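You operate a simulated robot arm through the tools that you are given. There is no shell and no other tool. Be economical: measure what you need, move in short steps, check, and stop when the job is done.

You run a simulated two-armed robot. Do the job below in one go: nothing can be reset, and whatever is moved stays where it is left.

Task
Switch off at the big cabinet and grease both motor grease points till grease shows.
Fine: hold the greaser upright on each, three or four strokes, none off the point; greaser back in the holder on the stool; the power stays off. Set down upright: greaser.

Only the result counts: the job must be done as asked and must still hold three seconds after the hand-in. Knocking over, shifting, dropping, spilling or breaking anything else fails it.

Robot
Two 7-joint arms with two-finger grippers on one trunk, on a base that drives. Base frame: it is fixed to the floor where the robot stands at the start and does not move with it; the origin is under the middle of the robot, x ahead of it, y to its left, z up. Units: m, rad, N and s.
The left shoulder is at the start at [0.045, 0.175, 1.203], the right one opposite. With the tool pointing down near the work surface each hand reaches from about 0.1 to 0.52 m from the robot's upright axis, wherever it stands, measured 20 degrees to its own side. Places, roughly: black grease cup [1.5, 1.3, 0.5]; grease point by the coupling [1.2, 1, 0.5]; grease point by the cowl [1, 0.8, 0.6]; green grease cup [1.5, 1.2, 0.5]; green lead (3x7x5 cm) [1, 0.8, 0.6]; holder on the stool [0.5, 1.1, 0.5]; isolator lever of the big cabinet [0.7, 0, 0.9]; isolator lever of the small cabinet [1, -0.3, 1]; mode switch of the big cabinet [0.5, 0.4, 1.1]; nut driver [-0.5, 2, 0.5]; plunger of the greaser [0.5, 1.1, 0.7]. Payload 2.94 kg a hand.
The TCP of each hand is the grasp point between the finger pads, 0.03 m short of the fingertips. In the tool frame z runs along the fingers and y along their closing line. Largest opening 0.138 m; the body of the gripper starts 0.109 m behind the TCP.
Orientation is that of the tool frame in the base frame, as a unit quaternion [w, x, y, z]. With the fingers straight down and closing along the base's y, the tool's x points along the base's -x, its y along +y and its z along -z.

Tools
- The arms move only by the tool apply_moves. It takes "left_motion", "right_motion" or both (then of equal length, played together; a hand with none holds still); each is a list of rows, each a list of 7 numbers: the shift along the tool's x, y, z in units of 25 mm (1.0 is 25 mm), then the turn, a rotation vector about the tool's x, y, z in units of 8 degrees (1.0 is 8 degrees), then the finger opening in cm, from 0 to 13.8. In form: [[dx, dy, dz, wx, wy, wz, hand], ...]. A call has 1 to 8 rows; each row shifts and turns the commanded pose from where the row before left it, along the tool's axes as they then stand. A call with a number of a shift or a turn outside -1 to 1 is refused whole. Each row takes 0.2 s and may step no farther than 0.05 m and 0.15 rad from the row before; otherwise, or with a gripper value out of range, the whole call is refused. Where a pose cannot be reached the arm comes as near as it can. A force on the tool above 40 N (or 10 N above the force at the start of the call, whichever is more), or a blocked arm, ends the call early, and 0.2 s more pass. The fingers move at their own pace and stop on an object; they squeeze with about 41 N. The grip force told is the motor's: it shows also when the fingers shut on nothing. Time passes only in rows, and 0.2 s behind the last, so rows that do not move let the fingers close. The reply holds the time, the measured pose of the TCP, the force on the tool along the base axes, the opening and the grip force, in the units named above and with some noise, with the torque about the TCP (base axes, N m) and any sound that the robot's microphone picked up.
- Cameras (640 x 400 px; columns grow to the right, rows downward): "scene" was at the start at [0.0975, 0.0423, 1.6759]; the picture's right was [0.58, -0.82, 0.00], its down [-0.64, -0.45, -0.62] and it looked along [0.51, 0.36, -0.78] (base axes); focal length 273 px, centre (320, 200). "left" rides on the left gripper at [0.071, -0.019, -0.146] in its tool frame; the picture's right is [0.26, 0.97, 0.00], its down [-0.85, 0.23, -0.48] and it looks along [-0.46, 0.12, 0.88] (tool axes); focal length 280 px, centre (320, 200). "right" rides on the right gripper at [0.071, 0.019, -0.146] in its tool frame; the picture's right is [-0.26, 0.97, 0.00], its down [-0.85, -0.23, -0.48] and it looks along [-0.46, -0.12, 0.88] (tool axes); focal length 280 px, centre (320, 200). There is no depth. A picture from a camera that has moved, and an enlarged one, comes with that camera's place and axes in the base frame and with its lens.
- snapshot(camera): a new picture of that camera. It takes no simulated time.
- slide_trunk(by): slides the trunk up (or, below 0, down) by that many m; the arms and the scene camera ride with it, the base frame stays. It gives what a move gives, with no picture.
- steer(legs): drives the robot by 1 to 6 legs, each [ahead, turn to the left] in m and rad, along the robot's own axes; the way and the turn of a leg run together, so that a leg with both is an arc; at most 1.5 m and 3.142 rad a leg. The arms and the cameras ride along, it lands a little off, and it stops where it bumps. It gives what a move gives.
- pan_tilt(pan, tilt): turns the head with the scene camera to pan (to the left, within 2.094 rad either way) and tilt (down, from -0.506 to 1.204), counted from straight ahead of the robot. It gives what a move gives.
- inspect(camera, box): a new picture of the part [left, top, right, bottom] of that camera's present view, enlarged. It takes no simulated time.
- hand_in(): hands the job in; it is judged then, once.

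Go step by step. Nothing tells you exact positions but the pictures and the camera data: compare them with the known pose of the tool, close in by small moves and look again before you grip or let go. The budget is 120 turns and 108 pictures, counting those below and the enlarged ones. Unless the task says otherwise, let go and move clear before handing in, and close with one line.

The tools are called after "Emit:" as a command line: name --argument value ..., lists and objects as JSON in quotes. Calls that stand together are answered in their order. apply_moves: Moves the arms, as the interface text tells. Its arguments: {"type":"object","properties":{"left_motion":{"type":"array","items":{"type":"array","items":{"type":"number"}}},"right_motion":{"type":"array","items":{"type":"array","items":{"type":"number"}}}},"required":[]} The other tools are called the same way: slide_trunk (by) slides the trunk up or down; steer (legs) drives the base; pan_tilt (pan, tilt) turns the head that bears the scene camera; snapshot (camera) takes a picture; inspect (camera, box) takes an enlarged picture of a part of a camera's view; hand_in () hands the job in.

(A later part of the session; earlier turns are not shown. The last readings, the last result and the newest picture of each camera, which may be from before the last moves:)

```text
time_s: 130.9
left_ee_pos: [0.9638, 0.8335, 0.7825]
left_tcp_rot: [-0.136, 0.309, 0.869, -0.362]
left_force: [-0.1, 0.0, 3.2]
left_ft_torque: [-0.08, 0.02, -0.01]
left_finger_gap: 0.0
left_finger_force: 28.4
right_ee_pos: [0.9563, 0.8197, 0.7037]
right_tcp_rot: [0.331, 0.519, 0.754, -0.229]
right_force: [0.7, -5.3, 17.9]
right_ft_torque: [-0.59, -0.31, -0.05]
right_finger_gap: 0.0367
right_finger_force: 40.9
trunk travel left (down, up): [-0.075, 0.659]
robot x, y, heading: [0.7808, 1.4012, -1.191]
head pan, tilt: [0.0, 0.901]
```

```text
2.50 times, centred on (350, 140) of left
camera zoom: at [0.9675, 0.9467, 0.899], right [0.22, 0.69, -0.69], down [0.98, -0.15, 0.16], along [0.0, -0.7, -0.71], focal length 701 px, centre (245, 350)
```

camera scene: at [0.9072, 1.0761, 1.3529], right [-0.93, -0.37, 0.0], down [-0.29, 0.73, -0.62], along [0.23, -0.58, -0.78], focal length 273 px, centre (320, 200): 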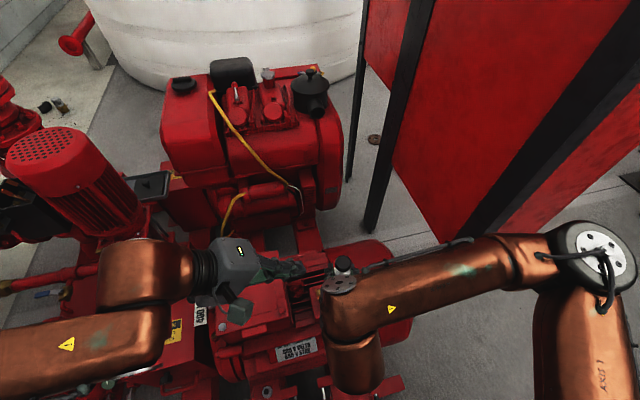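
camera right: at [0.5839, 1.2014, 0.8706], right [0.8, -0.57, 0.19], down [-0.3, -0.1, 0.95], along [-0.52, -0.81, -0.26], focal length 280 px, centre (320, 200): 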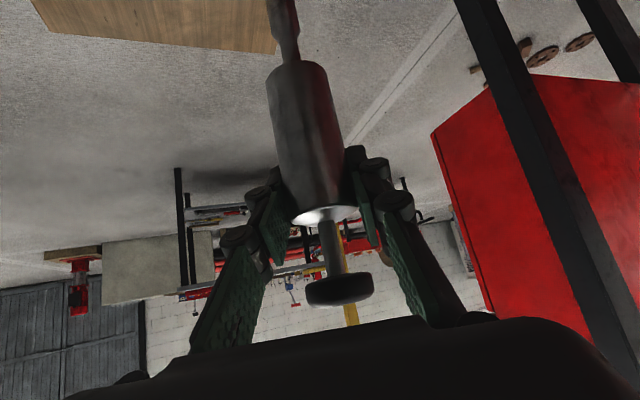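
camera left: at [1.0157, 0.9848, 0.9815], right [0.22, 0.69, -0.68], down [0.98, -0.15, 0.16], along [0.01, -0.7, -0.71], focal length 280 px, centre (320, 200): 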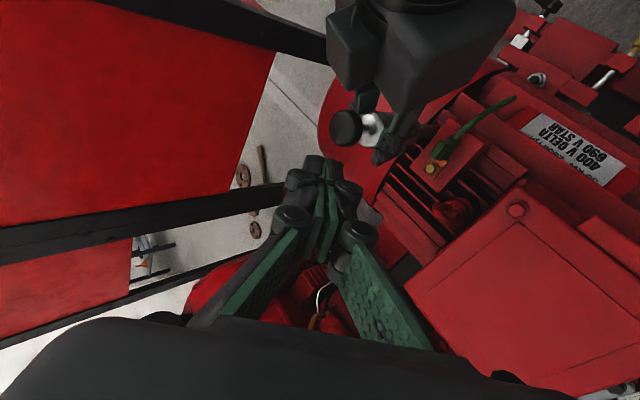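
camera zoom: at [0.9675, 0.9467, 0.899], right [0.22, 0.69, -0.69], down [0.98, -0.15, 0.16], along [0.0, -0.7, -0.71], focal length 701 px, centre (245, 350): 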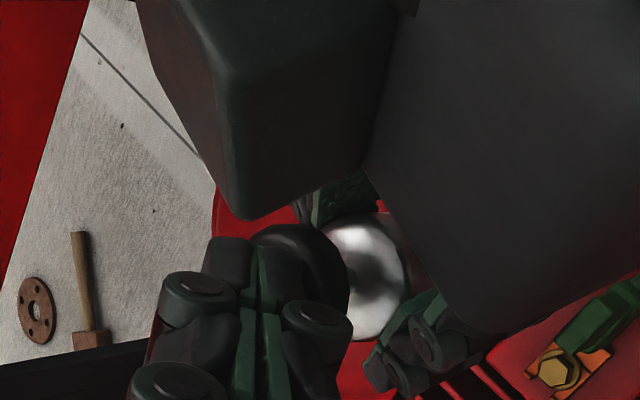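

Light contact (3 N). First stroke: press down about 22 mm.

Emit:
apply_moves --left_motion '[[0, 0.143, 0.14, 0, 0, 0, 0], [0, 0.143, 0.14, 0, 0, 0, 0], [0, 0.143, 0.14, 0, 0, 0, 0], [0, 0.143, 0.14, 0, 0, 0, 0], [0, 0.057, 0.056, 0, 0, 0, 0], [0, 0, 0, 0, 0, 0, 0]]'

Emit:
inspect --camera "left" --box '[250, 60, 450, 220]'

```text
time_s: 132.3
left_ee_pos: [0.9633, 0.8331, 0.765]
left_tcp_rot: [-0.137, 0.31, 0.867, -0.366]
left_force: [-2.0, 5.0, 36.7]
left_ft_torque: [-0.2, 0.21, -0.04]
left_finger_gap: 0.0001
left_finger_force: 27.8
right_ee_pos: [0.9551, 0.8196, 0.7045]
right_tcp_rot: [0.331, 0.52, 0.754, -0.229]
right_force: [5.0, -15.2, 0.2]
right_ft_torque: [-1.09, -0.43, -0.04]
right_finger_gap: 0.0364
right_finger_force: 41.1
trunk travel left (down, up): [-0.075, 0.659]
robot x, y, heading: [0.7773, 1.4067, -1.191]
head pan, tilt: [0.0, 0.901]
```

```text
2.50 times, centred on (350, 140) of left
camera zoom: at [0.9675, 0.9478, 0.8802], right [0.22, 0.69, -0.69], down [0.98, -0.16, 0.16], along [0.0, -0.71, -0.7], focal length 701 px, centre (245, 350)
```

zoom: 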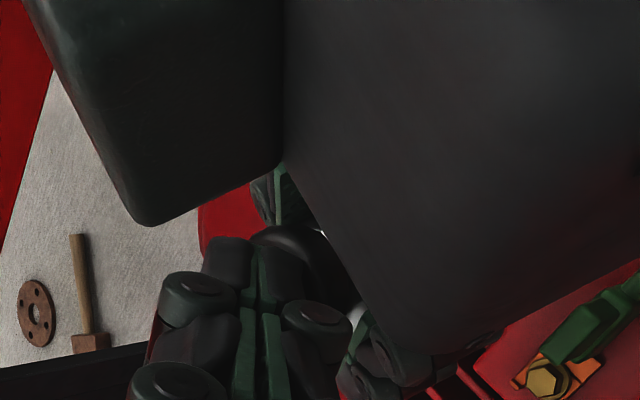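

The plunger went down about 18 mm and met 37 N. I release and look whether the knob springs back.

Emit:
apply_moves --left_motion '[[0, -0.143, -0.14, 0, 0, 0, 0], [0, -0.143, -0.14, 0, 0, 0, 0], [0, -0.143, -0.14, 0, 0, 0, 0], [0, -0.143, -0.14, 0, 0, 0, 0], [0, -0.143, -0.14, 0, 0, 0, 0], [0, 0, 0, 0, 0, 0, 0]]'

Emit:
inspect --camera "left" --box '[250, 60, 450, 220]'

```text
time_s: 133.7
left_ee_pos: [0.9649, 0.8332, 0.7845]
left_tcp_rot: [-0.135, 0.308, 0.87, -0.361]
left_force: [0.5, 1.0, 2.9]
left_ft_torque: [-0.08, 0.01, 0.01]
left_finger_gap: 0.0
left_finger_force: 28.2
right_ee_pos: [0.9558, 0.8217, 0.7037]
right_tcp_rot: [0.33, 0.52, 0.754, -0.229]
right_force: [-1.2, 2.2, 17.8]
right_ft_torque: [0.54, 0.03, 0.03]
right_finger_gap: 0.0362
right_finger_force: 40.8
trunk travel left (down, up): [-0.075, 0.659]
robot x, y, heading: [0.7769, 1.3987, -1.191]
head pan, tilt: [0.0, 0.901]
```

```text
2.50 times, centred on (350, 140) of left
camera zoom: at [0.9677, 0.9474, 0.9011], right [0.22, 0.7, -0.68], down [0.98, -0.15, 0.16], along [0.01, -0.7, -0.71], focal length 701 px, centre (245, 350)
```

zoom: 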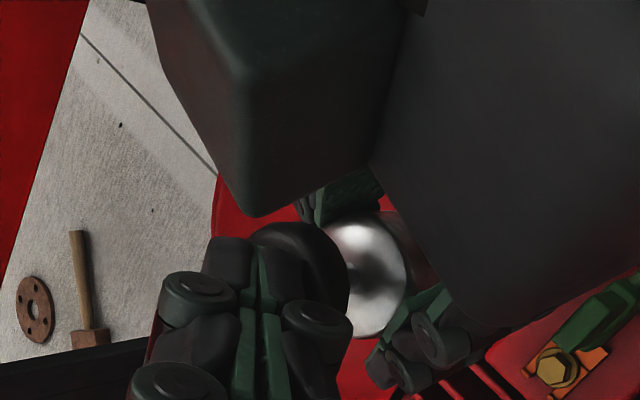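

The plunger springs back, fine. I lift fully off and make the second stroke, then release.

Emit:
apply_moves --left_motion '[[0, -0.143, -0.14, 0, 0, 0, 0], [0, 0, 0, 0, 0, 0, 0], [0, 0.171, 0.168, 0, 0, 0, 0], [0, 0.171, 0.168, 0, 0, 0, 0], [0, 0.171, 0.168, 0, 0, 0, 0], [0, 0.171, 0.168, 0, 0, 0, 0], [0, 0.142, 0.14, 0, 0, 0, 0], [0, 0, 0, 0, 0, 0, 0]]'

Emit:
apply_moves --left_motion '[[0, -0.171, -0.168, 0, 0, 0, 0], [0, -0.171, -0.168, 0, 0, 0, 0], [0, -0.171, -0.168, 0, 0, 0, 0], [0, -0.171, -0.168, 0, 0, 0, 0], [0, -0.171, -0.168, 0, 0, 0, 0], [0, 0, 0, 0, 0, 0, 0]]'

Emit:
inspect --camera "scene" --box '[270, 230, 390, 310]'

```text
time_s: 135.5
left_ee_pos: [0.9621, 0.8331, 0.7648]
left_tcp_rot: [-0.137, 0.31, 0.867, -0.366]
left_force: [1.6, 0.9, 34.1]
left_ft_torque: [-0.31, 0.14, 0.02]
left_finger_gap: 0.0
left_finger_force: 28.3
right_ee_pos: [0.9557, 0.8191, 0.7033]
right_tcp_rot: [0.33, 0.521, 0.753, -0.231]
right_force: [1.1, -5.0, -1.6]
right_ft_torque: [-0.35, -0.2, -0.03]
right_finger_gap: 0.0365
right_finger_force: 41.2
trunk travel left (down, up): [-0.075, 0.659]
robot x, y, heading: [0.7821, 1.403, -1.195]
head pan, tilt: [0.0, 0.901]
```

```text
time_s: 136.9
left_ee_pos: [0.9636, 0.8339, 0.7897]
left_tcp_rot: [-0.135, 0.309, 0.869, -0.361]
left_force: [0.1, -0.3, 1.7]
left_ft_torque: [-0.03, -0.01, 0.05]
left_finger_gap: 0.0
left_finger_force: 28.6
right_ee_pos: [0.9555, 0.8203, 0.704]
right_tcp_rot: [0.33, 0.519, 0.754, -0.228]
right_force: [-2.8, 2.5, 11.6]
right_ft_torque: [0.78, 0.26, 0.01]
right_finger_gap: 0.0363
right_finger_force: 40.9
trunk travel left (down, up): [-0.075, 0.659]
robot x, y, heading: [0.7758, 1.3981, -1.191]
head pan, tilt: [0.0, 0.901]
```

```text
5.00 times, centred on (330, 270) of scene
camera zoom: at [0.9069, 1.0767, 1.3529], right [-0.93, -0.37, 0.0], down [-0.29, 0.73, -0.62], along [0.23, -0.58, -0.78], focal length 1365 px, centre (270, -150)
```

zoom: 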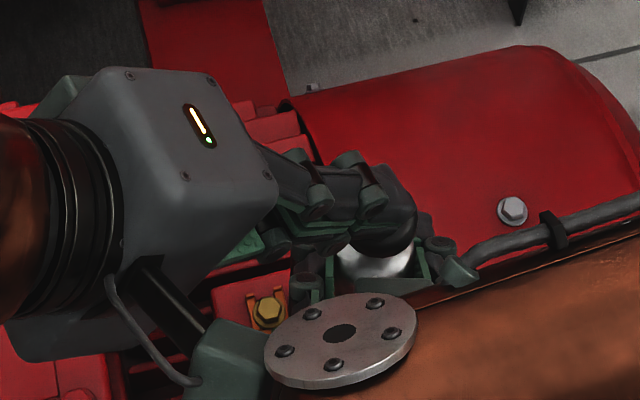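

Two full strokes done (bottom at 0.765 again). Third stroke and release.

Emit:
apply_moves --left_motion '[[0, 0.171, 0.168, 0, 0, 0, 0], [0, 0.171, 0.168, 0, 0, 0, 0], [0, 0.171, 0.168, 0, 0, 0, 0], [0, 0.171, 0.168, 0, 0, 0, 0], [0, 0.16, 0.157, 0, 0, 0, 0], [0, 0, 0, 0, 0, 0, 0]]'

Emit:
apply_moves --left_motion '[[0, -0.171, -0.168, 0, 0, 0, 0], [0, -0.171, -0.168, 0, 0, 0, 0], [0, -0.171, -0.168, 0, 0, 0, 0], [0, -0.171, -0.168, 0, 0, 0, 0], [0, -0.25, -0.25, 0, 0, 0, 0], [0, -0.4, -0.5, 0, 0, 0, 0], [0, -0.4, -0.8, 0, 0, 0, 0], [0, -0.4, -0.9, 0, 0, 0, 0]]'

Emit:
snapshot --camera "left"

```text
time_s: 138.3
left_ee_pos: [0.9645, 0.833, 0.7646]
left_tcp_rot: [-0.136, 0.31, 0.867, -0.365]
left_force: [0.6, -0.6, 31.1]
left_ft_torque: [-0.29, 0.18, -0.01]
left_finger_gap: 0.0
left_finger_force: 28.3
right_ee_pos: [0.9549, 0.8204, 0.7037]
right_tcp_rot: [0.33, 0.52, 0.754, -0.229]
right_force: [3.1, -4.6, -4.5]
right_ft_torque: [-0.66, -0.18, -0.02]
right_finger_gap: 0.0364
right_finger_force: 41.7
trunk travel left (down, up): [-0.075, 0.659]
robot x, y, heading: [0.7759, 1.402, -1.194]
head pan, tilt: [0.0, 0.901]
```

```text
time_s: 140.1
left_ee_pos: [0.9768, 0.8472, 0.8526]
left_tcp_rot: [-0.136, 0.309, 0.869, -0.361]
left_force: [0.1, -0.3, -0.1]
left_ft_torque: [0.01, 0.02, -0.05]
left_finger_gap: 0.0
left_finger_force: 28.7
right_ee_pos: [0.9545, 0.8207, 0.7045]
right_tcp_rot: [0.33, 0.52, 0.753, -0.229]
right_force: [-1.8, 4.2, 12.5]
right_ft_torque: [0.7, 0.32, 0.0]
right_finger_gap: 0.0365
right_finger_force: 41.0
trunk travel left (down, up): [-0.075, 0.659]
robot x, y, heading: [0.7786, 1.4019, -1.194]
head pan, tilt: [0.0, 0.901]
```

```text
17 pictures are left
camera left: at [0.9798, 0.9605, 0.9703], right [0.22, 0.69, -0.68], down [0.98, -0.15, 0.16], along [0.0, -0.7, -0.71], focal length 280 px, centre (320, 200)
```

left: 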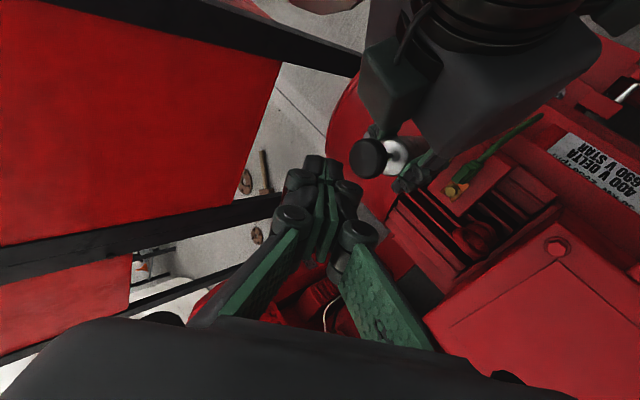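

Three strokes done. I draw the left hand back to the spot that sees the nipple and check for grease.

Emit:
apply_moves --left_motion '[[-0.23, 0.6, -0.81, 0, 0, 0, 0], [-0.23, 0.6, -0.81, 0, 0, 0, 0], [-0.23, 0.6, -0.81, 0, 0, 0, 0]]'

Emit:
inspect --camera "left" --box '[345, 90, 425, 150]'

```text
time_s: 140.9
left_ee_pos: [1.0378, 0.8949, 0.863]
left_tcp_rot: [-0.136, 0.308, 0.869, -0.362]
left_force: [-0.5, -0.3, 0.3]
left_ft_torque: [0.03, 0.0, -0.01]
left_finger_gap: 0.0001
left_finger_force: 28.3
right_ee_pos: [0.9553, 0.8194, 0.7033]
right_tcp_rot: [0.331, 0.519, 0.754, -0.229]
right_force: [-1.5, 3.1, 11.0]
right_ft_torque: [0.42, 0.17, -0.05]
right_finger_gap: 0.0363
right_finger_force: 40.7
trunk travel left (down, up): [-0.075, 0.659]
robot x, y, heading: [0.7813, 1.4014, -1.194]
head pan, tilt: [0.0, 0.901]
```

```text
6.67 times, centred on (385, 120) of left
camera zoom: at [1.0414, 1.008, 0.9804], right [0.22, 0.69, -0.69], down [0.98, -0.15, 0.16], along [0.0, -0.7, -0.71], focal length 1869 px, centre (-113, 733)
```

zoom: 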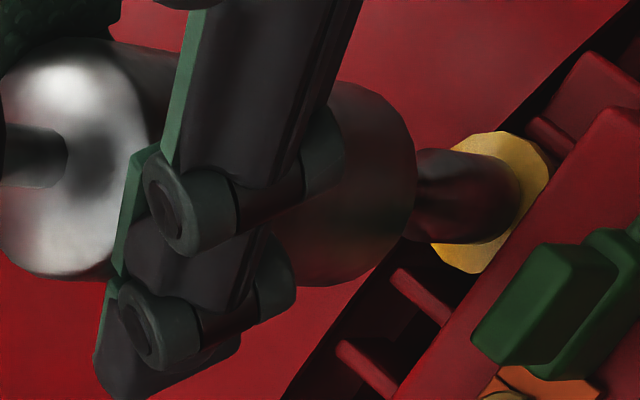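

Yellow grease shows around the cowl nipple after three strokes. I lift off, turn to the coupling point (same range from the robot) and lower the trunk by 0.05 m.

Emit:
apply_moves --right_motion '[[-0.736, 0, -0.678, 0, 0, 0, 2.5], [-0.736, 0, -0.678, 0, 0, 0, 2.5], [-0.736, 0, -0.678, 0, 0, 0, 2.5], [-0.736, 0, -0.678, 0, 0, 0, 2.5], [-0.736, 0, -0.678, 0, 0, 0, 2.5], [-0.736, 0, -0.678, 0, 0, 0, 2.5], [-0.736, 0, -0.678, 0, 0, 0, 2.5], [0, 0, 0, 0, 0, 0, 2.5]]' --left_motion '[[0, -0.713, -0.7, 0, 0, 0, 0], [0, -0.713, -0.7, 0, 0, 0, 0], [0, -0.713, -0.7, 0, 0, 0, 0], [0, -0.713, -0.7, 0, 0, 0, 0], [0, 0, 0, 0, 0, 0, 0], [0, 0, 0, 0, 0, 0, 0], [0, 0, 0, 0, 0, 0, 0], [0, 0, 0, 0, 0, 0, 0]]'

Emit:
steer --legs '[[0, 0.582]]'

Emit:
slide_trunk --by -0.05

Emit:
snapshot --camera "scene"

```text
time_s: 142.7
left_ee_pos: [1.0392, 0.8923, 0.9631]
left_tcp_rot: [-0.136, 0.309, 0.869, -0.362]
left_force: [-0.5, 0.2, -0.4]
left_ft_torque: [0.0, -0.02, 0.01]
left_finger_gap: 0.0
left_finger_force: 28.1
right_ee_pos: [0.9563, 0.8194, 0.8779]
right_tcp_rot: [0.33, 0.52, 0.754, -0.229]
right_force: [-0.3, 0.2, -4.0]
right_ft_torque: [0.0, -0.03, -0.01]
right_finger_gap: 0.0363
right_finger_force: 41.1
trunk travel left (down, up): [-0.075, 0.659]
robot x, y, heading: [0.7791, 1.401, -1.189]
head pan, tilt: [0.0, 0.901]
```

```text
time_s: 144.7
left_ee_pos: [1.2748, 1.1171, 0.9618]
left_tcp_rot: [-0.026, 0.046, 0.921, -0.386]
left_force: [0.2, 0.1, 0.0]
left_ft_torque: [-0.04, 0.0, 0.02]
left_finger_gap: 0.0002
left_finger_force: 28.3
right_ee_pos: [1.2461, 1.013, 0.8772]
right_tcp_rot: [0.381, 0.282, 0.872, -0.124]
right_force: [0.1, 0.8, -2.9]
right_ft_torque: [-0.01, -0.03, -0.02]
right_finger_gap: 0.0362
right_finger_force: 40.7
trunk travel left (down, up): [-0.075, 0.659]
robot x, y, heading: [0.7787, 1.3975, -0.613]
head pan, tilt: [0.0, 0.901]
```

```text
time_s: 145.6
left_ee_pos: [1.2836, 1.1104, 0.9103]
left_tcp_rot: [-0.031, 0.044, 0.922, -0.384]
left_force: [-1.0, 1.1, -0.4]
left_ft_torque: [-0.03, -0.07, 0.08]
left_finger_gap: 0.0
left_finger_force: 28.3
right_ee_pos: [1.2533, 1.0062, 0.8244]
right_tcp_rot: [0.377, 0.284, 0.873, -0.124]
right_force: [-0.6, -1.0, -2.5]
right_ft_torque: [0.04, -0.08, 0.02]
right_finger_gap: 0.0365
right_finger_force: 40.7
trunk travel left (down, up): [-0.025, 0.709]
robot x, y, heading: [0.7795, 1.4022, -0.611]
head pan, tilt: [0.0, 0.901]
```

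```text
15 pictures are left
camera scene: at [1.1359, 1.148, 1.2845], right [-0.57, -0.82, 0.0], down [-0.66, 0.46, -0.6], along [0.49, -0.34, -0.8], focal length 273 px, centre (320, 200)
```

scene: 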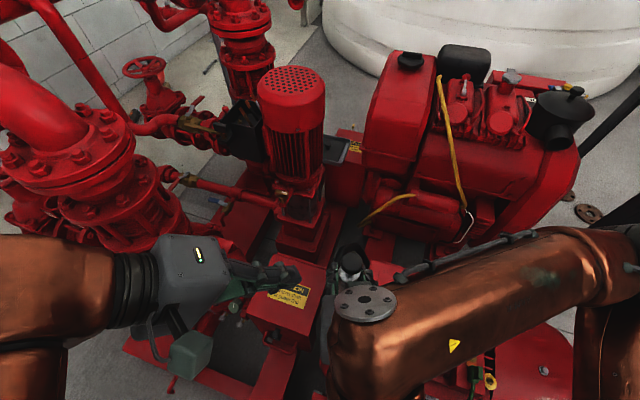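

The greaser hangs near the coupling point. I look with the left camera at the tip and the nipple.

Emit:
inspect --camera "left" --box '[350, 60, 490, 160]'

```text
4.00 times, centred on (420, 110) of left
camera zoom: at [1.2252, 1.2074, 1.0278], right [-0.2, 0.71, -0.68], down [0.9, 0.41, 0.15], along [0.38, -0.58, -0.72], focal length 1122 px, centre (-80, 560)
```

zoom: 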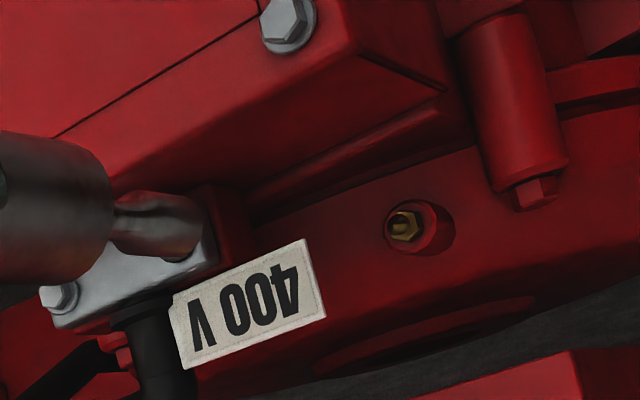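

The brass nipple by the coupling is plainly visible. I shift by about 9 mm and lower the tip to some 2.5 cm above it.

Emit:
apply_moves --right_motion '[[0.732, -0.017, 0.607, 0, 0, 0, 2.5], [0.732, -0.017, 0.607, 0, 0, 0, 2.5], [0.732, -0.017, 0.607, 0, 0, 0, 2.5], [0.732, -0.017, 0.607, 0, 0, 0, 2.5], [0.732, -0.017, 0.607, 0, 0, 0, 2.5], [0.732, -0.017, 0.607, 0, 0, 0, 2.5]]'

Emit:
inspect --camera "left" --box '[390, 80, 490, 150]'

```text
time_s: 146.5
left_ee_pos: [1.2546, 1.1393, 0.9241]
left_tcp_rot: [-0.008, 0.052, 0.916, -0.397]
left_force: [-0.5, 1.6, -0.8]
left_ft_torque: [-0.19, -0.03, 0.03]
left_finger_gap: 0.0001
left_finger_force: 28.5
right_ee_pos: [1.2259, 1.0356, 0.7703]
right_tcp_rot: [0.404, 0.265, 0.869, -0.108]
right_force: [-0.2, 1.8, -3.3]
right_ft_torque: [-0.08, -0.04, -0.07]
right_finger_gap: 0.0366
right_finger_force: 40.8
trunk travel left (down, up): [-0.025, 0.709]
robot x, y, heading: [0.7792, 1.3975, -0.614]
head pan, tilt: [0.0, 0.901]
stopped in row 4 (left hand): the arm was blocked; the commanded pose is now the measured one
```

```text
5.71 times, centred on (440, 115) of left
camera zoom: at [1.1893, 1.239, 1.0362], right [-0.17, 0.68, -0.71], down [0.89, 0.42, 0.18], along [0.42, -0.6, -0.68], focal length 1602 px, centre (-366, 686)
```

zoom: 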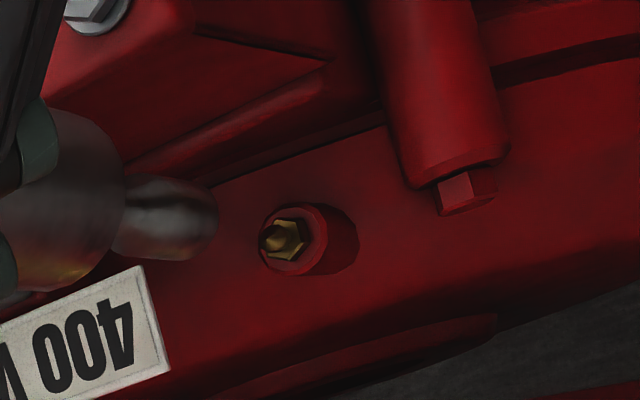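

Both hands moved back and tilted a little: something in the left arm or trunk met resistance. I take a fresh reading and a look at the left side.

Emit:
pan_tilt --pan 0.9 --tilt 0.8

Emit:
snapshot --camera "scene"

```text
time_s: 147.7
left_ee_pos: [1.2523, 1.1358, 0.9262]
left_tcp_rot: [-0.012, 0.053, 0.917, -0.394]
left_force: [-1.0, -0.9, -0.8]
left_ft_torque: [-0.03, 0.03, 0.02]
left_finger_gap: 0.0
left_finger_force: 28.2
right_ee_pos: [1.2206, 1.0241, 0.7733]
right_tcp_rot: [0.4, 0.28, 0.863, -0.132]
right_force: [-0.7, -0.1, -4.2]
right_ft_torque: [0.02, 0.03, 0.02]
right_finger_gap: 0.0365
right_finger_force: 40.7
trunk travel left (down, up): [-0.025, 0.709]
robot x, y, heading: [0.7788, 1.401, -0.609]
head pan, tilt: [0.901, 0.799]
```

```text
12 pictures are left
camera scene: at [1.1356, 1.2258, 1.2963], right [0.28, -0.96, -0.01], down [-0.69, -0.2, -0.69], along [0.66, 0.2, -0.72], focal length 273 px, centre (320, 200)
```

scene: 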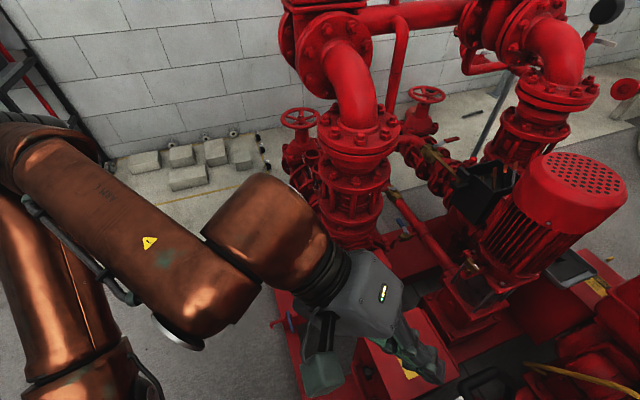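

Nothing touches the pump; it may be the low trunk pressing on the left upper arm. I raise the trunk by 0.05 m again, as it worked well there.

Emit:
slide_trunk --by 0.05

Emit:
apply_moves --left_motion '[[0, 0, 0, 0, 0, 0, 0], [0, 0, 0, 0, 0, 0, 0]]' --right_motion '[[0, 0, 0, 0, 0, 0, 2.5], [0, 0, 0, 0, 0, 0, 2.5]]'

```text
time_s: 148.6
left_ee_pos: [1.229, 1.1502, 0.9877]
left_tcp_rot: [-0.001, 0.06, 0.913, -0.403]
left_force: [-1.5, 1.2, -1.2]
left_ft_torque: [-0.08, -0.1, 0.09]
left_finger_gap: 0.0
left_finger_force: 28.6
right_ee_pos: [1.2029, 1.0393, 0.8341]
right_tcp_rot: [0.412, 0.274, 0.858, -0.134]
right_force: [-0.7, 1.7, -4.9]
right_ft_torque: [-0.18, -0.08, -0.08]
right_finger_gap: 0.0362
right_finger_force: 40.7
trunk travel left (down, up): [-0.075, 0.659]
robot x, y, heading: [0.7793, 1.3993, -0.613]
head pan, tilt: [0.901, 0.799]
```

```text
time_s: 149.2
left_ee_pos: [1.248, 1.1363, 0.9778]
left_tcp_rot: [-0.01, 0.054, 0.917, -0.396]
left_force: [0.1, 0.2, -0.4]
left_ft_torque: [0.0, -0.01, 0.01]
left_finger_gap: 0.0
left_finger_force: 28.9
right_ee_pos: [1.2173, 1.0256, 0.8247]
right_tcp_rot: [0.403, 0.278, 0.862, -0.132]
right_force: [-0.5, -0.9, -4.7]
right_ft_torque: [0.02, -0.04, 0.01]
right_finger_gap: 0.0365
right_finger_force: 41.4
trunk travel left (down, up): [-0.075, 0.659]
robot x, y, heading: [0.778, 1.4021, -0.61]
head pan, tilt: [0.901, 0.799]
```

Steady again. I set the greaser upright again (2.8° pitch) and bring the tip over the point at about 4 cm height.

Emit:
apply_moves --right_motion '[[0, 0, 0, 0, 0.35, 0, 2.5], [0.464, 0.03, 0.724, 0, 0, 0, 2.5], [0.464, 0.03, 0.724, 0, 0, 0, 2.5], [0.464, 0.03, 0.724, 0, 0, 0, 2.5], [0.464, 0.03, 0.724, 0, 0, 0, 2.5], [0.464, 0.03, 0.724, 0, 0, 0, 2.5], [0.464, 0.03, 0.724, 0, 0, 0, 2.5], [0, 0, 0, 0, 0, 0, 2.5]]'

Emit:
inspect --camera "left" --box '[360, 80, 500, 170]'

```text
time_s: 151.0
left_ee_pos: [1.2443, 1.1384, 0.9801]
left_tcp_rot: [-0.008, 0.055, 0.917, -0.396]
left_force: [-0.1, 0.0, 0.4]
left_ft_torque: [0.03, 0.0, 0.01]
left_finger_gap: 0.0002
left_finger_force: 28.3
right_ee_pos: [1.2459, 1.0123, 0.6991]
right_tcp_rot: [0.382, 0.282, 0.871, -0.125]
right_force: [-0.2, 0.7, -3.8]
right_ft_torque: [0.01, -0.03, -0.02]
right_finger_gap: 0.0364
right_finger_force: 41.1
trunk travel left (down, up): [-0.075, 0.659]
robot x, y, heading: [0.7774, 1.4027, -0.611]
head pan, tilt: [0.901, 0.799]
```

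```text
4.44 times, centred on (430, 125) of left
camera zoom: at [1.1804, 1.2394, 1.0909], right [-0.17, 0.68, -0.71], down [0.89, 0.41, 0.18], along [0.42, -0.6, -0.68], focal length 1246 px, centre (-169, 533)
```

zoom: 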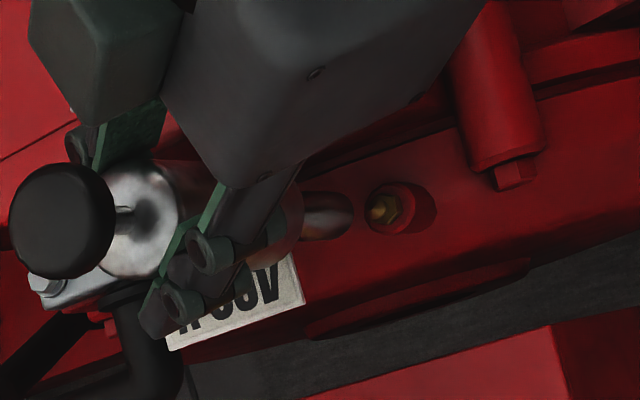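

The coupler axis lines up with the nipple within 2 mm. I correct that and lower 35 mm.

Emit:
apply_moves --right_motion '[[0.265, -0.02, 0.23, 0, 0, 0, 2.5], [0.265, -0.02, 0.23, 0, 0, 0, 2.5], [0.265, -0.02, 0.23, 0, 0, 0, 2.5], [0.265, -0.02, 0.23, 0, 0, 0, 2.5], [0, 0, 0, 0, 0, 0, 2.5]]'

Emit:
inspect --camera "left" --box '[410, 95, 480, 145]'

```text
time_s: 152.2
left_ee_pos: [1.2431, 1.1401, 0.9795]
left_tcp_rot: [-0.008, 0.055, 0.916, -0.397]
left_force: [0.3, -0.9, -0.8]
left_ft_torque: [0.01, 0.02, -0.01]
left_finger_gap: 0.0001
left_finger_force: 28.4
right_ee_pos: [1.2435, 1.0119, 0.6683]
right_tcp_rot: [0.386, 0.281, 0.87, -0.124]
right_force: [5.5, -2.1, 31.6]
right_ft_torque: [-0.03, -0.6, -0.03]
right_finger_gap: 0.0368
right_finger_force: 41.0
trunk travel left (down, up): [-0.075, 0.659]
robot x, y, heading: [0.7802, 1.4013, -0.609]
head pan, tilt: [0.901, 0.799]
```

```text
8.00 times, centred on (445, 120) of left
camera zoom: at [1.1792, 1.2407, 1.0918], right [-0.17, 0.68, -0.71], down [0.89, 0.41, 0.18], along [0.42, -0.6, -0.68], focal length 2243 px, centre (-680, 840)
```

zoom: 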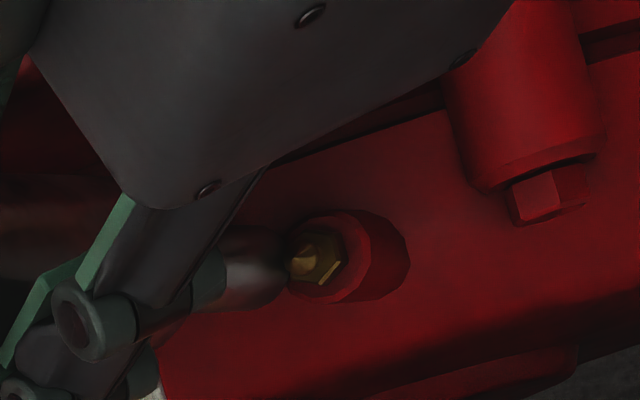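

Contact came early, and both the torque and the picture say the coupler's rim sits on the nipple's edge, with the nipple about 1 cm off toward (-x, +y). I lift 15 mm and shift by (-6, +9.5) mm, then look.

Emit:
apply_moves --right_motion '[[-0.221, 0, -0.203, 0, 0, 0, 2.5], [-0.221, 0, -0.203, 0, 0, 0, 2.5], [0.28, 0.17, -0.31, 0, 0, 0, 2.5], [0.147, 0, 0.135, 0, 0, 0, 2.5], [0, 0, 0, 0, 0, 0, 2.5]]'

Emit:
inspect --camera "left" --box '[410, 95, 480, 145]'

```text
time_s: 153.4
left_ee_pos: [1.2439, 1.1402, 0.978]
left_tcp_rot: [-0.008, 0.055, 0.917, -0.396]
left_force: [0.1, 0.2, -0.1]
left_ft_torque: [0.04, -0.01, 0.0]
left_finger_gap: 0.0
left_finger_force: 28.4
right_ee_pos: [1.2368, 1.0207, 0.6755]
right_tcp_rot: [0.382, 0.281, 0.871, -0.124]
right_force: [0.4, 0.4, -4.5]
right_ft_torque: [-0.01, 0.02, 0.02]
right_finger_gap: 0.0364
right_finger_force: 40.8
trunk travel left (down, up): [-0.075, 0.659]
robot x, y, heading: [0.7806, 1.4011, -0.607]
head pan, tilt: [0.901, 0.799]
```

```text
8.00 times, centred on (445, 120) of left
camera zoom: at [1.1806, 1.2393, 1.0907], right [-0.17, 0.68, -0.71], down [0.89, 0.41, 0.18], along [0.42, -0.6, -0.68], focal length 2243 px, centre (-680, 840)
```

zoom: 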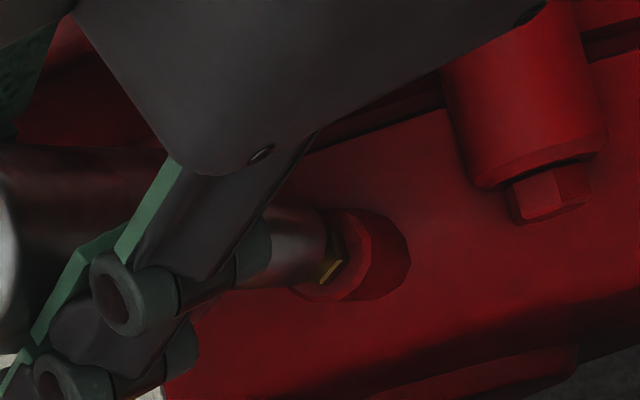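

The coupler now covers the nipple. A small correction of (+4, -2) mm, then down in small steps to contact.

Emit:
apply_moves --right_motion '[[-0.12, 0.03, 0.13, 0, 0, 0, 2.5], [0.088, 0, 0.081, 0, 0, 0, 2.5], [0.088, 0, 0.081, 0, 0, 0, 2.5], [0, 0, 0, 0, 0, 0, 2.5]]'

Emit:
apply_moves --right_motion '[[0.059, 0, 0.054, 0, 0, 0, 2.5], [0.059, 0, 0.054, 0, 0, 0, 2.5], [0, 0, 0, 0, 0, 0, 2.5]]'

Emit:
inspect --camera "left" --box '[410, 95, 480, 145]'

```text
time_s: 154.4
left_ee_pos: [1.2448, 1.1391, 0.9779]
left_tcp_rot: [-0.008, 0.055, 0.916, -0.396]
left_force: [0.4, -1.3, -0.3]
left_ft_torque: [-0.01, 0.01, -0.04]
left_finger_gap: 0.0002
left_finger_force: 29.3
right_ee_pos: [1.2412, 1.0184, 0.6701]
right_tcp_rot: [0.382, 0.282, 0.871, -0.125]
right_force: [0.4, -0.3, -4.2]
right_ft_torque: [0.02, 0.0, 0.02]
right_finger_gap: 0.0366
right_finger_force: 40.5
trunk travel left (down, up): [-0.075, 0.659]
robot x, y, heading: [0.78, 1.3995, -0.615]
head pan, tilt: [0.901, 0.799]
```

```text
time_s: 155.2
left_ee_pos: [1.2435, 1.1405, 0.9802]
left_tcp_rot: [-0.008, 0.055, 0.916, -0.398]
left_force: [-0.1, 0.3, -0.1]
left_ft_torque: [-0.01, -0.01, -0.01]
left_finger_gap: 0.0002
left_finger_force: 28.2
right_ee_pos: [1.2403, 1.0192, 0.6675]
right_tcp_rot: [0.384, 0.281, 0.87, -0.125]
right_force: [-5.7, 1.6, 17.4]
right_ft_torque: [0.23, 0.62, 0.02]
right_finger_gap: 0.0364
right_finger_force: 40.6
trunk travel left (down, up): [-0.075, 0.659]
robot x, y, heading: [0.7779, 1.4013, -0.61]
head pan, tilt: [0.901, 0.799]
```

```text
8.00 times, centred on (445, 120) of left
camera zoom: at [1.179, 1.2402, 1.0919], right [-0.17, 0.68, -0.71], down [0.89, 0.41, 0.18], along [0.42, -0.6, -0.68], focal length 2243 px, centre (-680, 840)
```

zoom: 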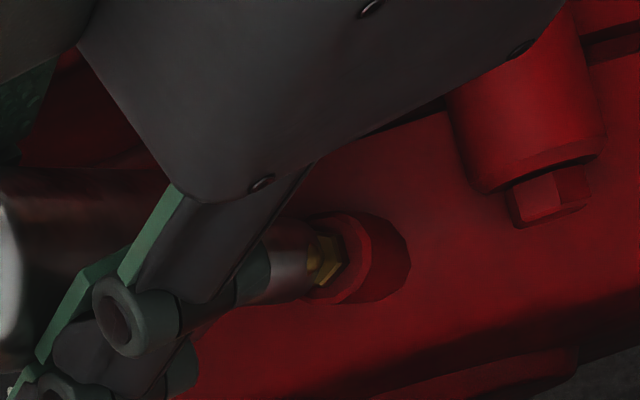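

Contact at 21 N, but the nipple is still partly visible beside the coupler, so I look at the whole greaser for tilt before pressing anything.

Emit:
inspect --camera "left" --box '[330, 70, 490, 170]'

```text
4.00 times, centred on (410, 120) of left
camera zoom: at [1.179, 1.2402, 1.0919], right [-0.17, 0.68, -0.71], down [0.89, 0.41, 0.18], along [0.42, -0.6, -0.68], focal length 1122 px, centre (-40, 520)
```

zoom: 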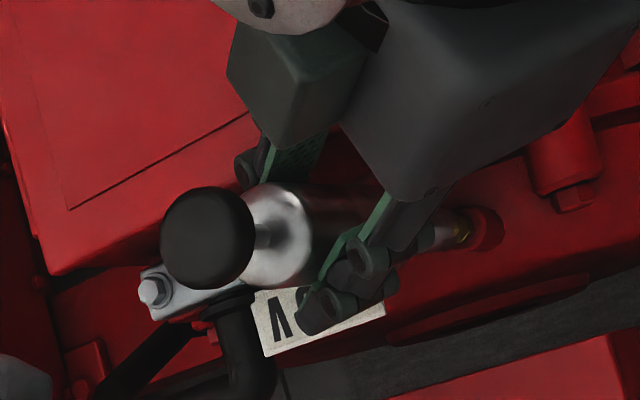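

The numbers all fit if the greaser slid up about 2 cm in my grip at the first touch: tip now 11.7 cm below the grip, contact at z ≈ 0.551, and the contact point within 2 to 3 mm of the greaser's axis – so it is on the nipple. I bring the left hand over the knob (now at about 0.753).

Emit:
apply_moves --left_motion '[[-0.115, 0.738, 0.854, 0, 0, 0, 0], [-0.115, 0.738, 0.854, 0, 0, 0, 0], [-0.115, 0.738, 0.854, 0, 0, 0, 0], [-0.115, 0.738, 0.854, 0, 0, 0, 0], [-0.115, 0.738, 0.854, 0, 0, 0, 0]]'

Emit:
inspect --camera "left" --box '[290, 80, 450, 180]'

```text
time_s: 156.4
left_ee_pos: [1.2702, 1.1217, 0.8513]
left_tcp_rot: [-0.011, 0.055, 0.917, -0.396]
left_force: [-0.6, -0.2, -0.4]
left_ft_torque: [0.02, -0.02, 0.04]
left_finger_gap: 0.0001
left_finger_force: 28.4
left hand out of reach, approached as far as the arm can: row 5
right_ee_pos: [1.2415, 1.0178, 0.6681]
right_tcp_rot: [0.385, 0.281, 0.871, -0.124]
right_force: [2.2, -0.6, 23.4]
right_ft_torque: [0.01, -0.38, -0.03]
right_finger_gap: 0.0365
right_finger_force: 41.7
trunk travel left (down, up): [-0.075, 0.659]
robot x, y, heading: [0.7792, 1.4002, -0.612]
head pan, tilt: [0.901, 0.799]
```

```text
4.00 times, centred on (370, 130) of left
camera zoom: at [1.2072, 1.2221, 0.9628], right [-0.17, 0.69, -0.71], down [0.89, 0.41, 0.18], along [0.41, -0.6, -0.68], focal length 1122 px, centre (120, 480)
```

zoom: 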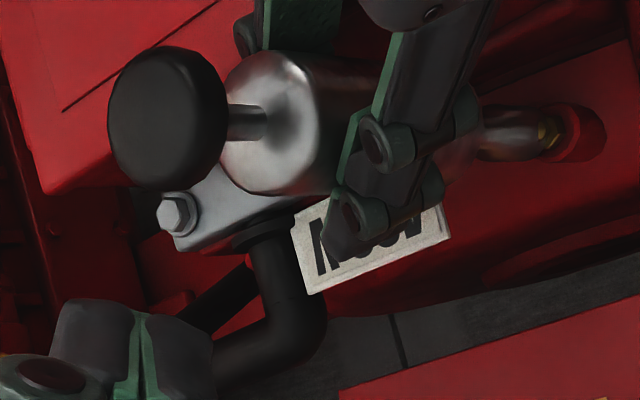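

Now it is clear: the coupler stands square on the brass nipple. I move the left fingertips above the knob.

Emit:
apply_moves --left_motion '[[0.172, -0.144, 0.858, 0, 0, 0, 0], [0.172, -0.144, 0.858, 0, 0, 0, 0], [0.172, -0.144, 0.858, 0, 0, 0, 0], [0.172, -0.144, 0.858, 0, 0, 0, 0], [0.172, -0.144, 0.858, 0, 0, 0, 0]]'

```text
time_s: 157.6
left_ee_pos: [1.2492, 1.0379, 0.7933]
left_tcp_rot: [-0.009, 0.054, 0.916, -0.397]
left_force: [0.4, -0.3, -0.2]
left_ft_torque: [0.01, 0.0, 0.02]
left_finger_gap: 0.0001
left_finger_force: 28.0
left hand out of reach, approached as far as the arm can: row 1
right_ee_pos: [1.2406, 1.0198, 0.6668]
right_tcp_rot: [0.384, 0.281, 0.87, -0.126]
right_force: [4.2, -4.2, 25.5]
right_ft_torque: [-0.39, -0.73, -0.02]
right_finger_gap: 0.0365
right_finger_force: 41.1
trunk travel left (down, up): [-0.075, 0.659]
robot x, y, heading: [0.7762, 1.401, -0.607]
head pan, tilt: [0.901, 0.799]
```

Reach is fine. I shift 8 mm, then come down to feel the knob.

Emit:
apply_moves --left_motion '[[0.3, -0.14, 0.13, 0, 0, 0, 0], [0, 0.291, 0.273, 0, 0, 0, 0], [0, 0.175, 0.164, 0, 0, 0, 0], [0, 0.145, 0.137, 0, 0, 0, 0], [0, 0, 0, 0, 0, 0, 0]]'

Emit:
inspect --camera "left" --box '[260, 60, 500, 220]'

```text
time_s: 158.8
left_ee_pos: [1.2419, 1.0347, 0.7738]
left_tcp_rot: [-0.008, 0.055, 0.916, -0.397]
left_force: [-0.5, -0.3, 0.3]
left_ft_torque: [0.01, -0.01, 0.03]
left_finger_gap: 0.0
left_finger_force: 28.6
right_ee_pos: [1.2406, 1.0185, 0.6662]
right_tcp_rot: [0.384, 0.28, 0.871, -0.124]
right_force: [3.6, -3.0, 25.6]
right_ft_torque: [-0.25, -0.58, -0.02]
right_finger_gap: 0.0364
right_finger_force: 40.7
trunk travel left (down, up): [-0.075, 0.659]
robot x, y, heading: [0.7785, 1.398, -0.608]
head pan, tilt: [0.901, 0.799]
```

```text
2.50 times, centred on (380, 140) of left
camera zoom: at [1.1773, 1.1347, 0.8858], right [-0.17, 0.68, -0.71], down [0.89, 0.41, 0.18], along [0.42, -0.6, -0.68], focal length 701 px, centre (170, 350)
```

zoom: 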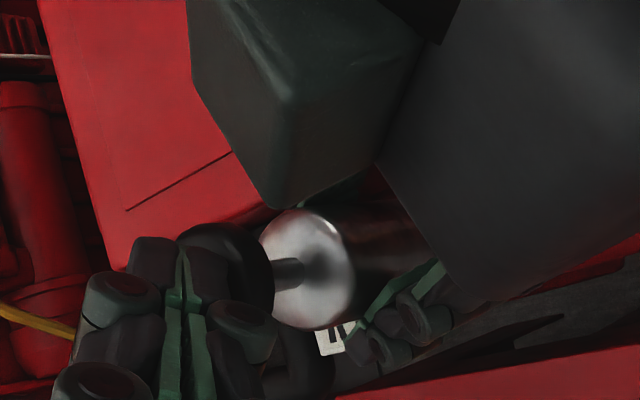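

Fingertips are just above the knob. Stroke one at the coupling point.

Emit:
apply_moves --left_motion '[[0, 0.175, 0.164, 0, 0, 0, 0], [0, 0.175, 0.164, 0, 0, 0, 0], [0, 0.175, 0.164, 0, 0, 0, 0], [0, 0.175, 0.164, 0, 0, 0, 0], [0, 0.16, 0.15, 0, 0, 0, 0], [0, 0, 0, 0, 0, 0, 0]]'

```text
time_s: 160.2
left_ee_pos: [1.2427, 1.0343, 0.7467]
left_tcp_rot: [-0.006, 0.055, 0.915, -0.399]
left_force: [4.0, 1.1, 16.5]
left_ft_torque: [-0.42, 0.54, -0.49]
left_finger_gap: 0.0002
left_finger_force: 28.5
right_ee_pos: [1.2415, 1.0191, 0.6653]
right_tcp_rot: [0.383, 0.282, 0.871, -0.125]
right_force: [4.7, -2.4, 15.7]
right_ft_torque: [-0.53, -1.07, -0.02]
right_finger_gap: 0.0364
right_finger_force: 41.0
trunk travel left (down, up): [-0.075, 0.659]
robot x, y, heading: [0.7797, 1.3981, -0.611]
head pan, tilt: [0.901, 0.799]
```

Only 16 N so far; I press a little further to the bottom.

Emit:
apply_moves --left_motion '[[0, 0.116, 0.11, 0, 0, 0, 0], [0, 0.087, 0.082, 0, 0, 0, 0], [0, 0, 0, 0, 0, 0, 0]]'

Emit:
inspect --camera "left" --box '[260, 60, 500, 220]'

```text
time_s: 160.8
left_ee_pos: [1.2422, 1.0324, 0.7462]
left_tcp_rot: [-0.006, 0.06, 0.912, -0.405]
left_force: [0.0, 4.3, 17.3]
left_ft_torque: [-0.04, 0.21, -0.04]
left_finger_gap: 0.0
left_finger_force: 28.3
right_ee_pos: [1.2399, 1.0185, 0.6672]
right_tcp_rot: [0.384, 0.281, 0.871, -0.126]
right_force: [-5.2, -1.5, 10.9]
right_ft_torque: [0.57, 0.45, 0.01]
right_finger_gap: 0.0366
right_finger_force: 41.0
trunk travel left (down, up): [-0.075, 0.659]
robot x, y, heading: [0.7783, 1.4001, -0.609]
head pan, tilt: [0.901, 0.799]
stopped in row 3 (left hand): the force on the tool passed its limit at 42 N (the readings are from after the stop); the commanded pose is now the measured one
```

```text
2.50 times, centred on (380, 140) of left
camera zoom: at [1.1775, 1.1353, 0.8557], right [-0.16, 0.67, -0.72], down [0.89, 0.41, 0.18], along [0.42, -0.62, -0.67], focal length 701 px, centre (170, 350)
```

zoom: 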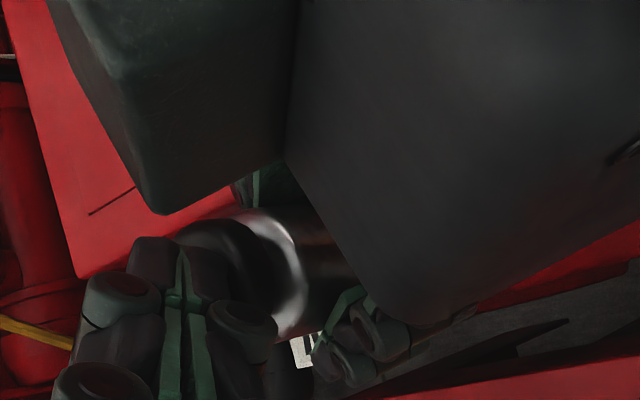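

Bottomed (42 N). I release fully, then make stroke two.

Emit:
apply_moves --left_motion '[[0, -0.175, -0.164, 0, 0, 0, 0], [0, -0.175, -0.164, 0, 0, 0, 0], [0, -0.175, -0.164, 0, 0, 0, 0], [0, -0.175, -0.164, 0, 0, 0, 0], [0, -0.175, -0.164, 0, 0, 0, 0], [0, 0, 0, 0, 0, 0, 0], [0, 0, 0, 0, 0, 0, 0]]'

Emit:
apply_moves --left_motion '[[0, 0.175, 0.164, 0, 0, 0, 0], [0, 0.175, 0.164, 0, 0, 0, 0], [0, 0.175, 0.164, 0, 0, 0, 0], [0, 0.175, 0.164, 0, 0, 0, 0], [0, 0.175, 0.164, 0, 0, 0, 0], [0, 0.1, 0.094, 0, 0, 0, 0], [0, 0, 0, 0, 0, 0, 0]]'

```text
time_s: 162.4
left_ee_pos: [1.2412, 1.0353, 0.773]
left_tcp_rot: [-0.007, 0.057, 0.914, -0.402]
left_force: [-0.4, 0.4, 0.0]
left_ft_torque: [0.01, -0.01, 0.03]
left_finger_gap: 0.0
left_finger_force: 28.2
right_ee_pos: [1.241, 1.0193, 0.6662]
right_tcp_rot: [0.383, 0.281, 0.871, -0.125]
right_force: [-4.5, 4.3, 23.6]
right_ft_torque: [0.52, 0.38, 0.04]
right_finger_gap: 0.0365
right_finger_force: 41.1
trunk travel left (down, up): [-0.075, 0.659]
robot x, y, heading: [0.7783, 1.4006, -0.611]
head pan, tilt: [0.901, 0.799]
```

```text
time_s: 164.1
left_ee_pos: [1.2415, 1.0324, 0.7438]
left_tcp_rot: [-0.006, 0.06, 0.912, -0.405]
left_force: [-2.5, 2.1, 37.0]
left_ft_torque: [-0.31, 0.37, -0.04]
left_finger_gap: 0.0
left_finger_force: 28.7
right_ee_pos: [1.2399, 1.019, 0.6658]
right_tcp_rot: [0.382, 0.282, 0.871, -0.126]
right_force: [11.1, -5.0, 2.8]
right_ft_torque: [-0.32, -1.14, -0.02]
right_finger_gap: 0.0365
right_finger_force: 40.9
trunk travel left (down, up): [-0.075, 0.659]
robot x, y, heading: [0.7781, 1.4002, -0.61]
head pan, tilt: [0.901, 0.799]
```

Second stroke bottomed at 37 N. Release and stroke three.

Emit:
apply_moves --left_motion '[[0, -0.175, -0.164, 0, 0, 0, 0], [0, -0.175, -0.164, 0, 0, 0, 0], [0, -0.175, -0.164, 0, 0, 0, 0], [0, -0.175, -0.164, 0, 0, 0, 0], [0, -0.175, -0.164, 0, 0, 0, 0], [0, -0.03, -0.03, 0, 0, 0, 0], [0, 0, 0, 0, 0, 0, 0]]'

Emit:
apply_moves --left_motion '[[0, 0.175, 0.164, 0, 0, 0, 0], [0, 0.175, 0.164, 0, 0, 0, 0], [0, 0.175, 0.164, 0, 0, 0, 0], [0, 0.175, 0.164, 0, 0, 0, 0], [0, 0.175, 0.164, 0, 0, 0, 0], [0, 0.03, 0.03, 0, 0, 0, 0], [0, 0, 0, 0, 0, 0, 0]]'

Emit:
apply_moves --left_motion '[[0, -0.175, -0.164, 0, 0, 0, 0], [0, -0.175, -0.164, 0, 0, 0, 0], [0, -0.175, -0.164, 0, 0, 0, 0], [0, -0.175, -0.164, 0, 0, 0, 0], [0, -0.3, -0.3, 0, 0, 0, 0], [-0.172, 0.144, -0.858, 0, 0, 0, 0], [-0.172, 0.144, -0.858, 0, 0, 0, 0], [-0.172, 0.144, -0.858, 0, 0, 0, 0]]'

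Emit:
apply_moves --left_motion '[[-0.172, 0.144, -0.858, 0, 0, 0, 0], [-0.172, 0.144, -0.858, 0, 0, 0, 0]]'

Emit:
inspect --camera "left" --box '[370, 70, 470, 150]'

```text
time_s: 165.7
left_ee_pos: [1.2404, 1.0339, 0.7707]
left_tcp_rot: [-0.007, 0.058, 0.914, -0.401]
left_force: [0.1, 1.1, 1.8]
left_ft_torque: [0.01, 0.04, -0.05]
left_finger_gap: 0.0
left_finger_force: 28.3
right_ee_pos: [1.2404, 1.0191, 0.6662]
right_tcp_rot: [0.383, 0.281, 0.871, -0.125]
right_force: [-1.8, 2.1, 20.9]
right_ft_torque: [0.37, -0.01, 0.0]
right_finger_gap: 0.0367
right_finger_force: 41.2
trunk travel left (down, up): [-0.075, 0.659]
robot x, y, heading: [0.7763, 1.4004, -0.61]
head pan, tilt: [0.901, 0.799]
```

```text
time_s: 167.2
left_ee_pos: [1.2424, 1.0332, 0.7439]
left_tcp_rot: [-0.006, 0.06, 0.912, -0.406]
left_force: [-1.2, 1.3, 36.9]
left_ft_torque: [-0.34, 0.26, 0.03]
left_finger_gap: 0.0
left_finger_force: 28.6
right_ee_pos: [1.2401, 1.0182, 0.6662]
right_tcp_rot: [0.383, 0.281, 0.871, -0.125]
right_force: [7.2, -3.2, 0.4]
right_ft_torque: [-0.32, -1.02, -0.02]
right_finger_gap: 0.0365
right_finger_force: 40.7
trunk travel left (down, up): [-0.075, 0.659]
robot x, y, heading: [0.7792, 1.4027, -0.612]
head pan, tilt: [0.901, 0.799]
```

```text
time_s: 169.1
left_ee_pos: [1.2593, 1.0868, 0.8091]
left_tcp_rot: [-0.007, 0.058, 0.914, -0.401]
left_force: [0.0, -1.3, 0.4]
left_ft_torque: [-0.02, -0.01, -0.01]
left_finger_gap: 0.0
left_finger_force: 28.3
right_ee_pos: [1.2394, 1.0192, 0.6653]
right_tcp_rot: [0.382, 0.282, 0.871, -0.125]
right_force: [-5.1, 5.8, 19.1]
right_ft_torque: [0.64, 0.47, 0.02]
right_finger_gap: 0.0365
right_finger_force: 40.8
trunk travel left (down, up): [-0.075, 0.659]
robot x, y, heading: [0.781, 1.4012, -0.605]
head pan, tilt: [0.901, 0.799]
```

```text
time_s: 169.7
left_ee_pos: [1.2613, 1.1016, 0.8295]
left_tcp_rot: [-0.009, 0.064, 0.908, -0.413]
left_force: [0.1, 0.1, -0.2]
left_ft_torque: [-0.04, 0.02, -0.04]
left_finger_gap: 0.0
left_finger_force: 28.1
left hand out of reach, approached as far as the arm can: row 2
right_ee_pos: [1.2393, 1.0178, 0.6658]
right_tcp_rot: [0.382, 0.282, 0.871, -0.126]
right_force: [-4.4, 1.4, 17.6]
right_ft_torque: [0.22, 0.43, 0.07]
right_finger_gap: 0.0367
right_finger_force: 40.8
trunk travel left (down, up): [-0.075, 0.659]
robot x, y, heading: [0.7781, 1.398, -0.614]
head pan, tilt: [0.901, 0.799]
```

```text
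5.00 times, centred on (420, 110) of left
camera zoom: at [1.1985, 1.2067, 0.9364], right [-0.15, 0.66, -0.74], down [0.9, 0.4, 0.17], along [0.41, -0.64, -0.65], focal length 1402 px, centre (-180, 650)
```

zoom: 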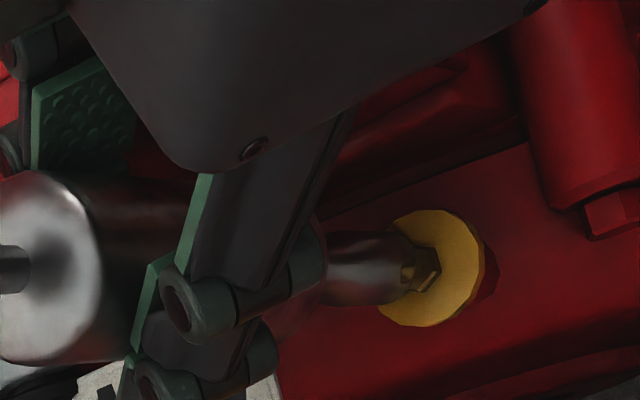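

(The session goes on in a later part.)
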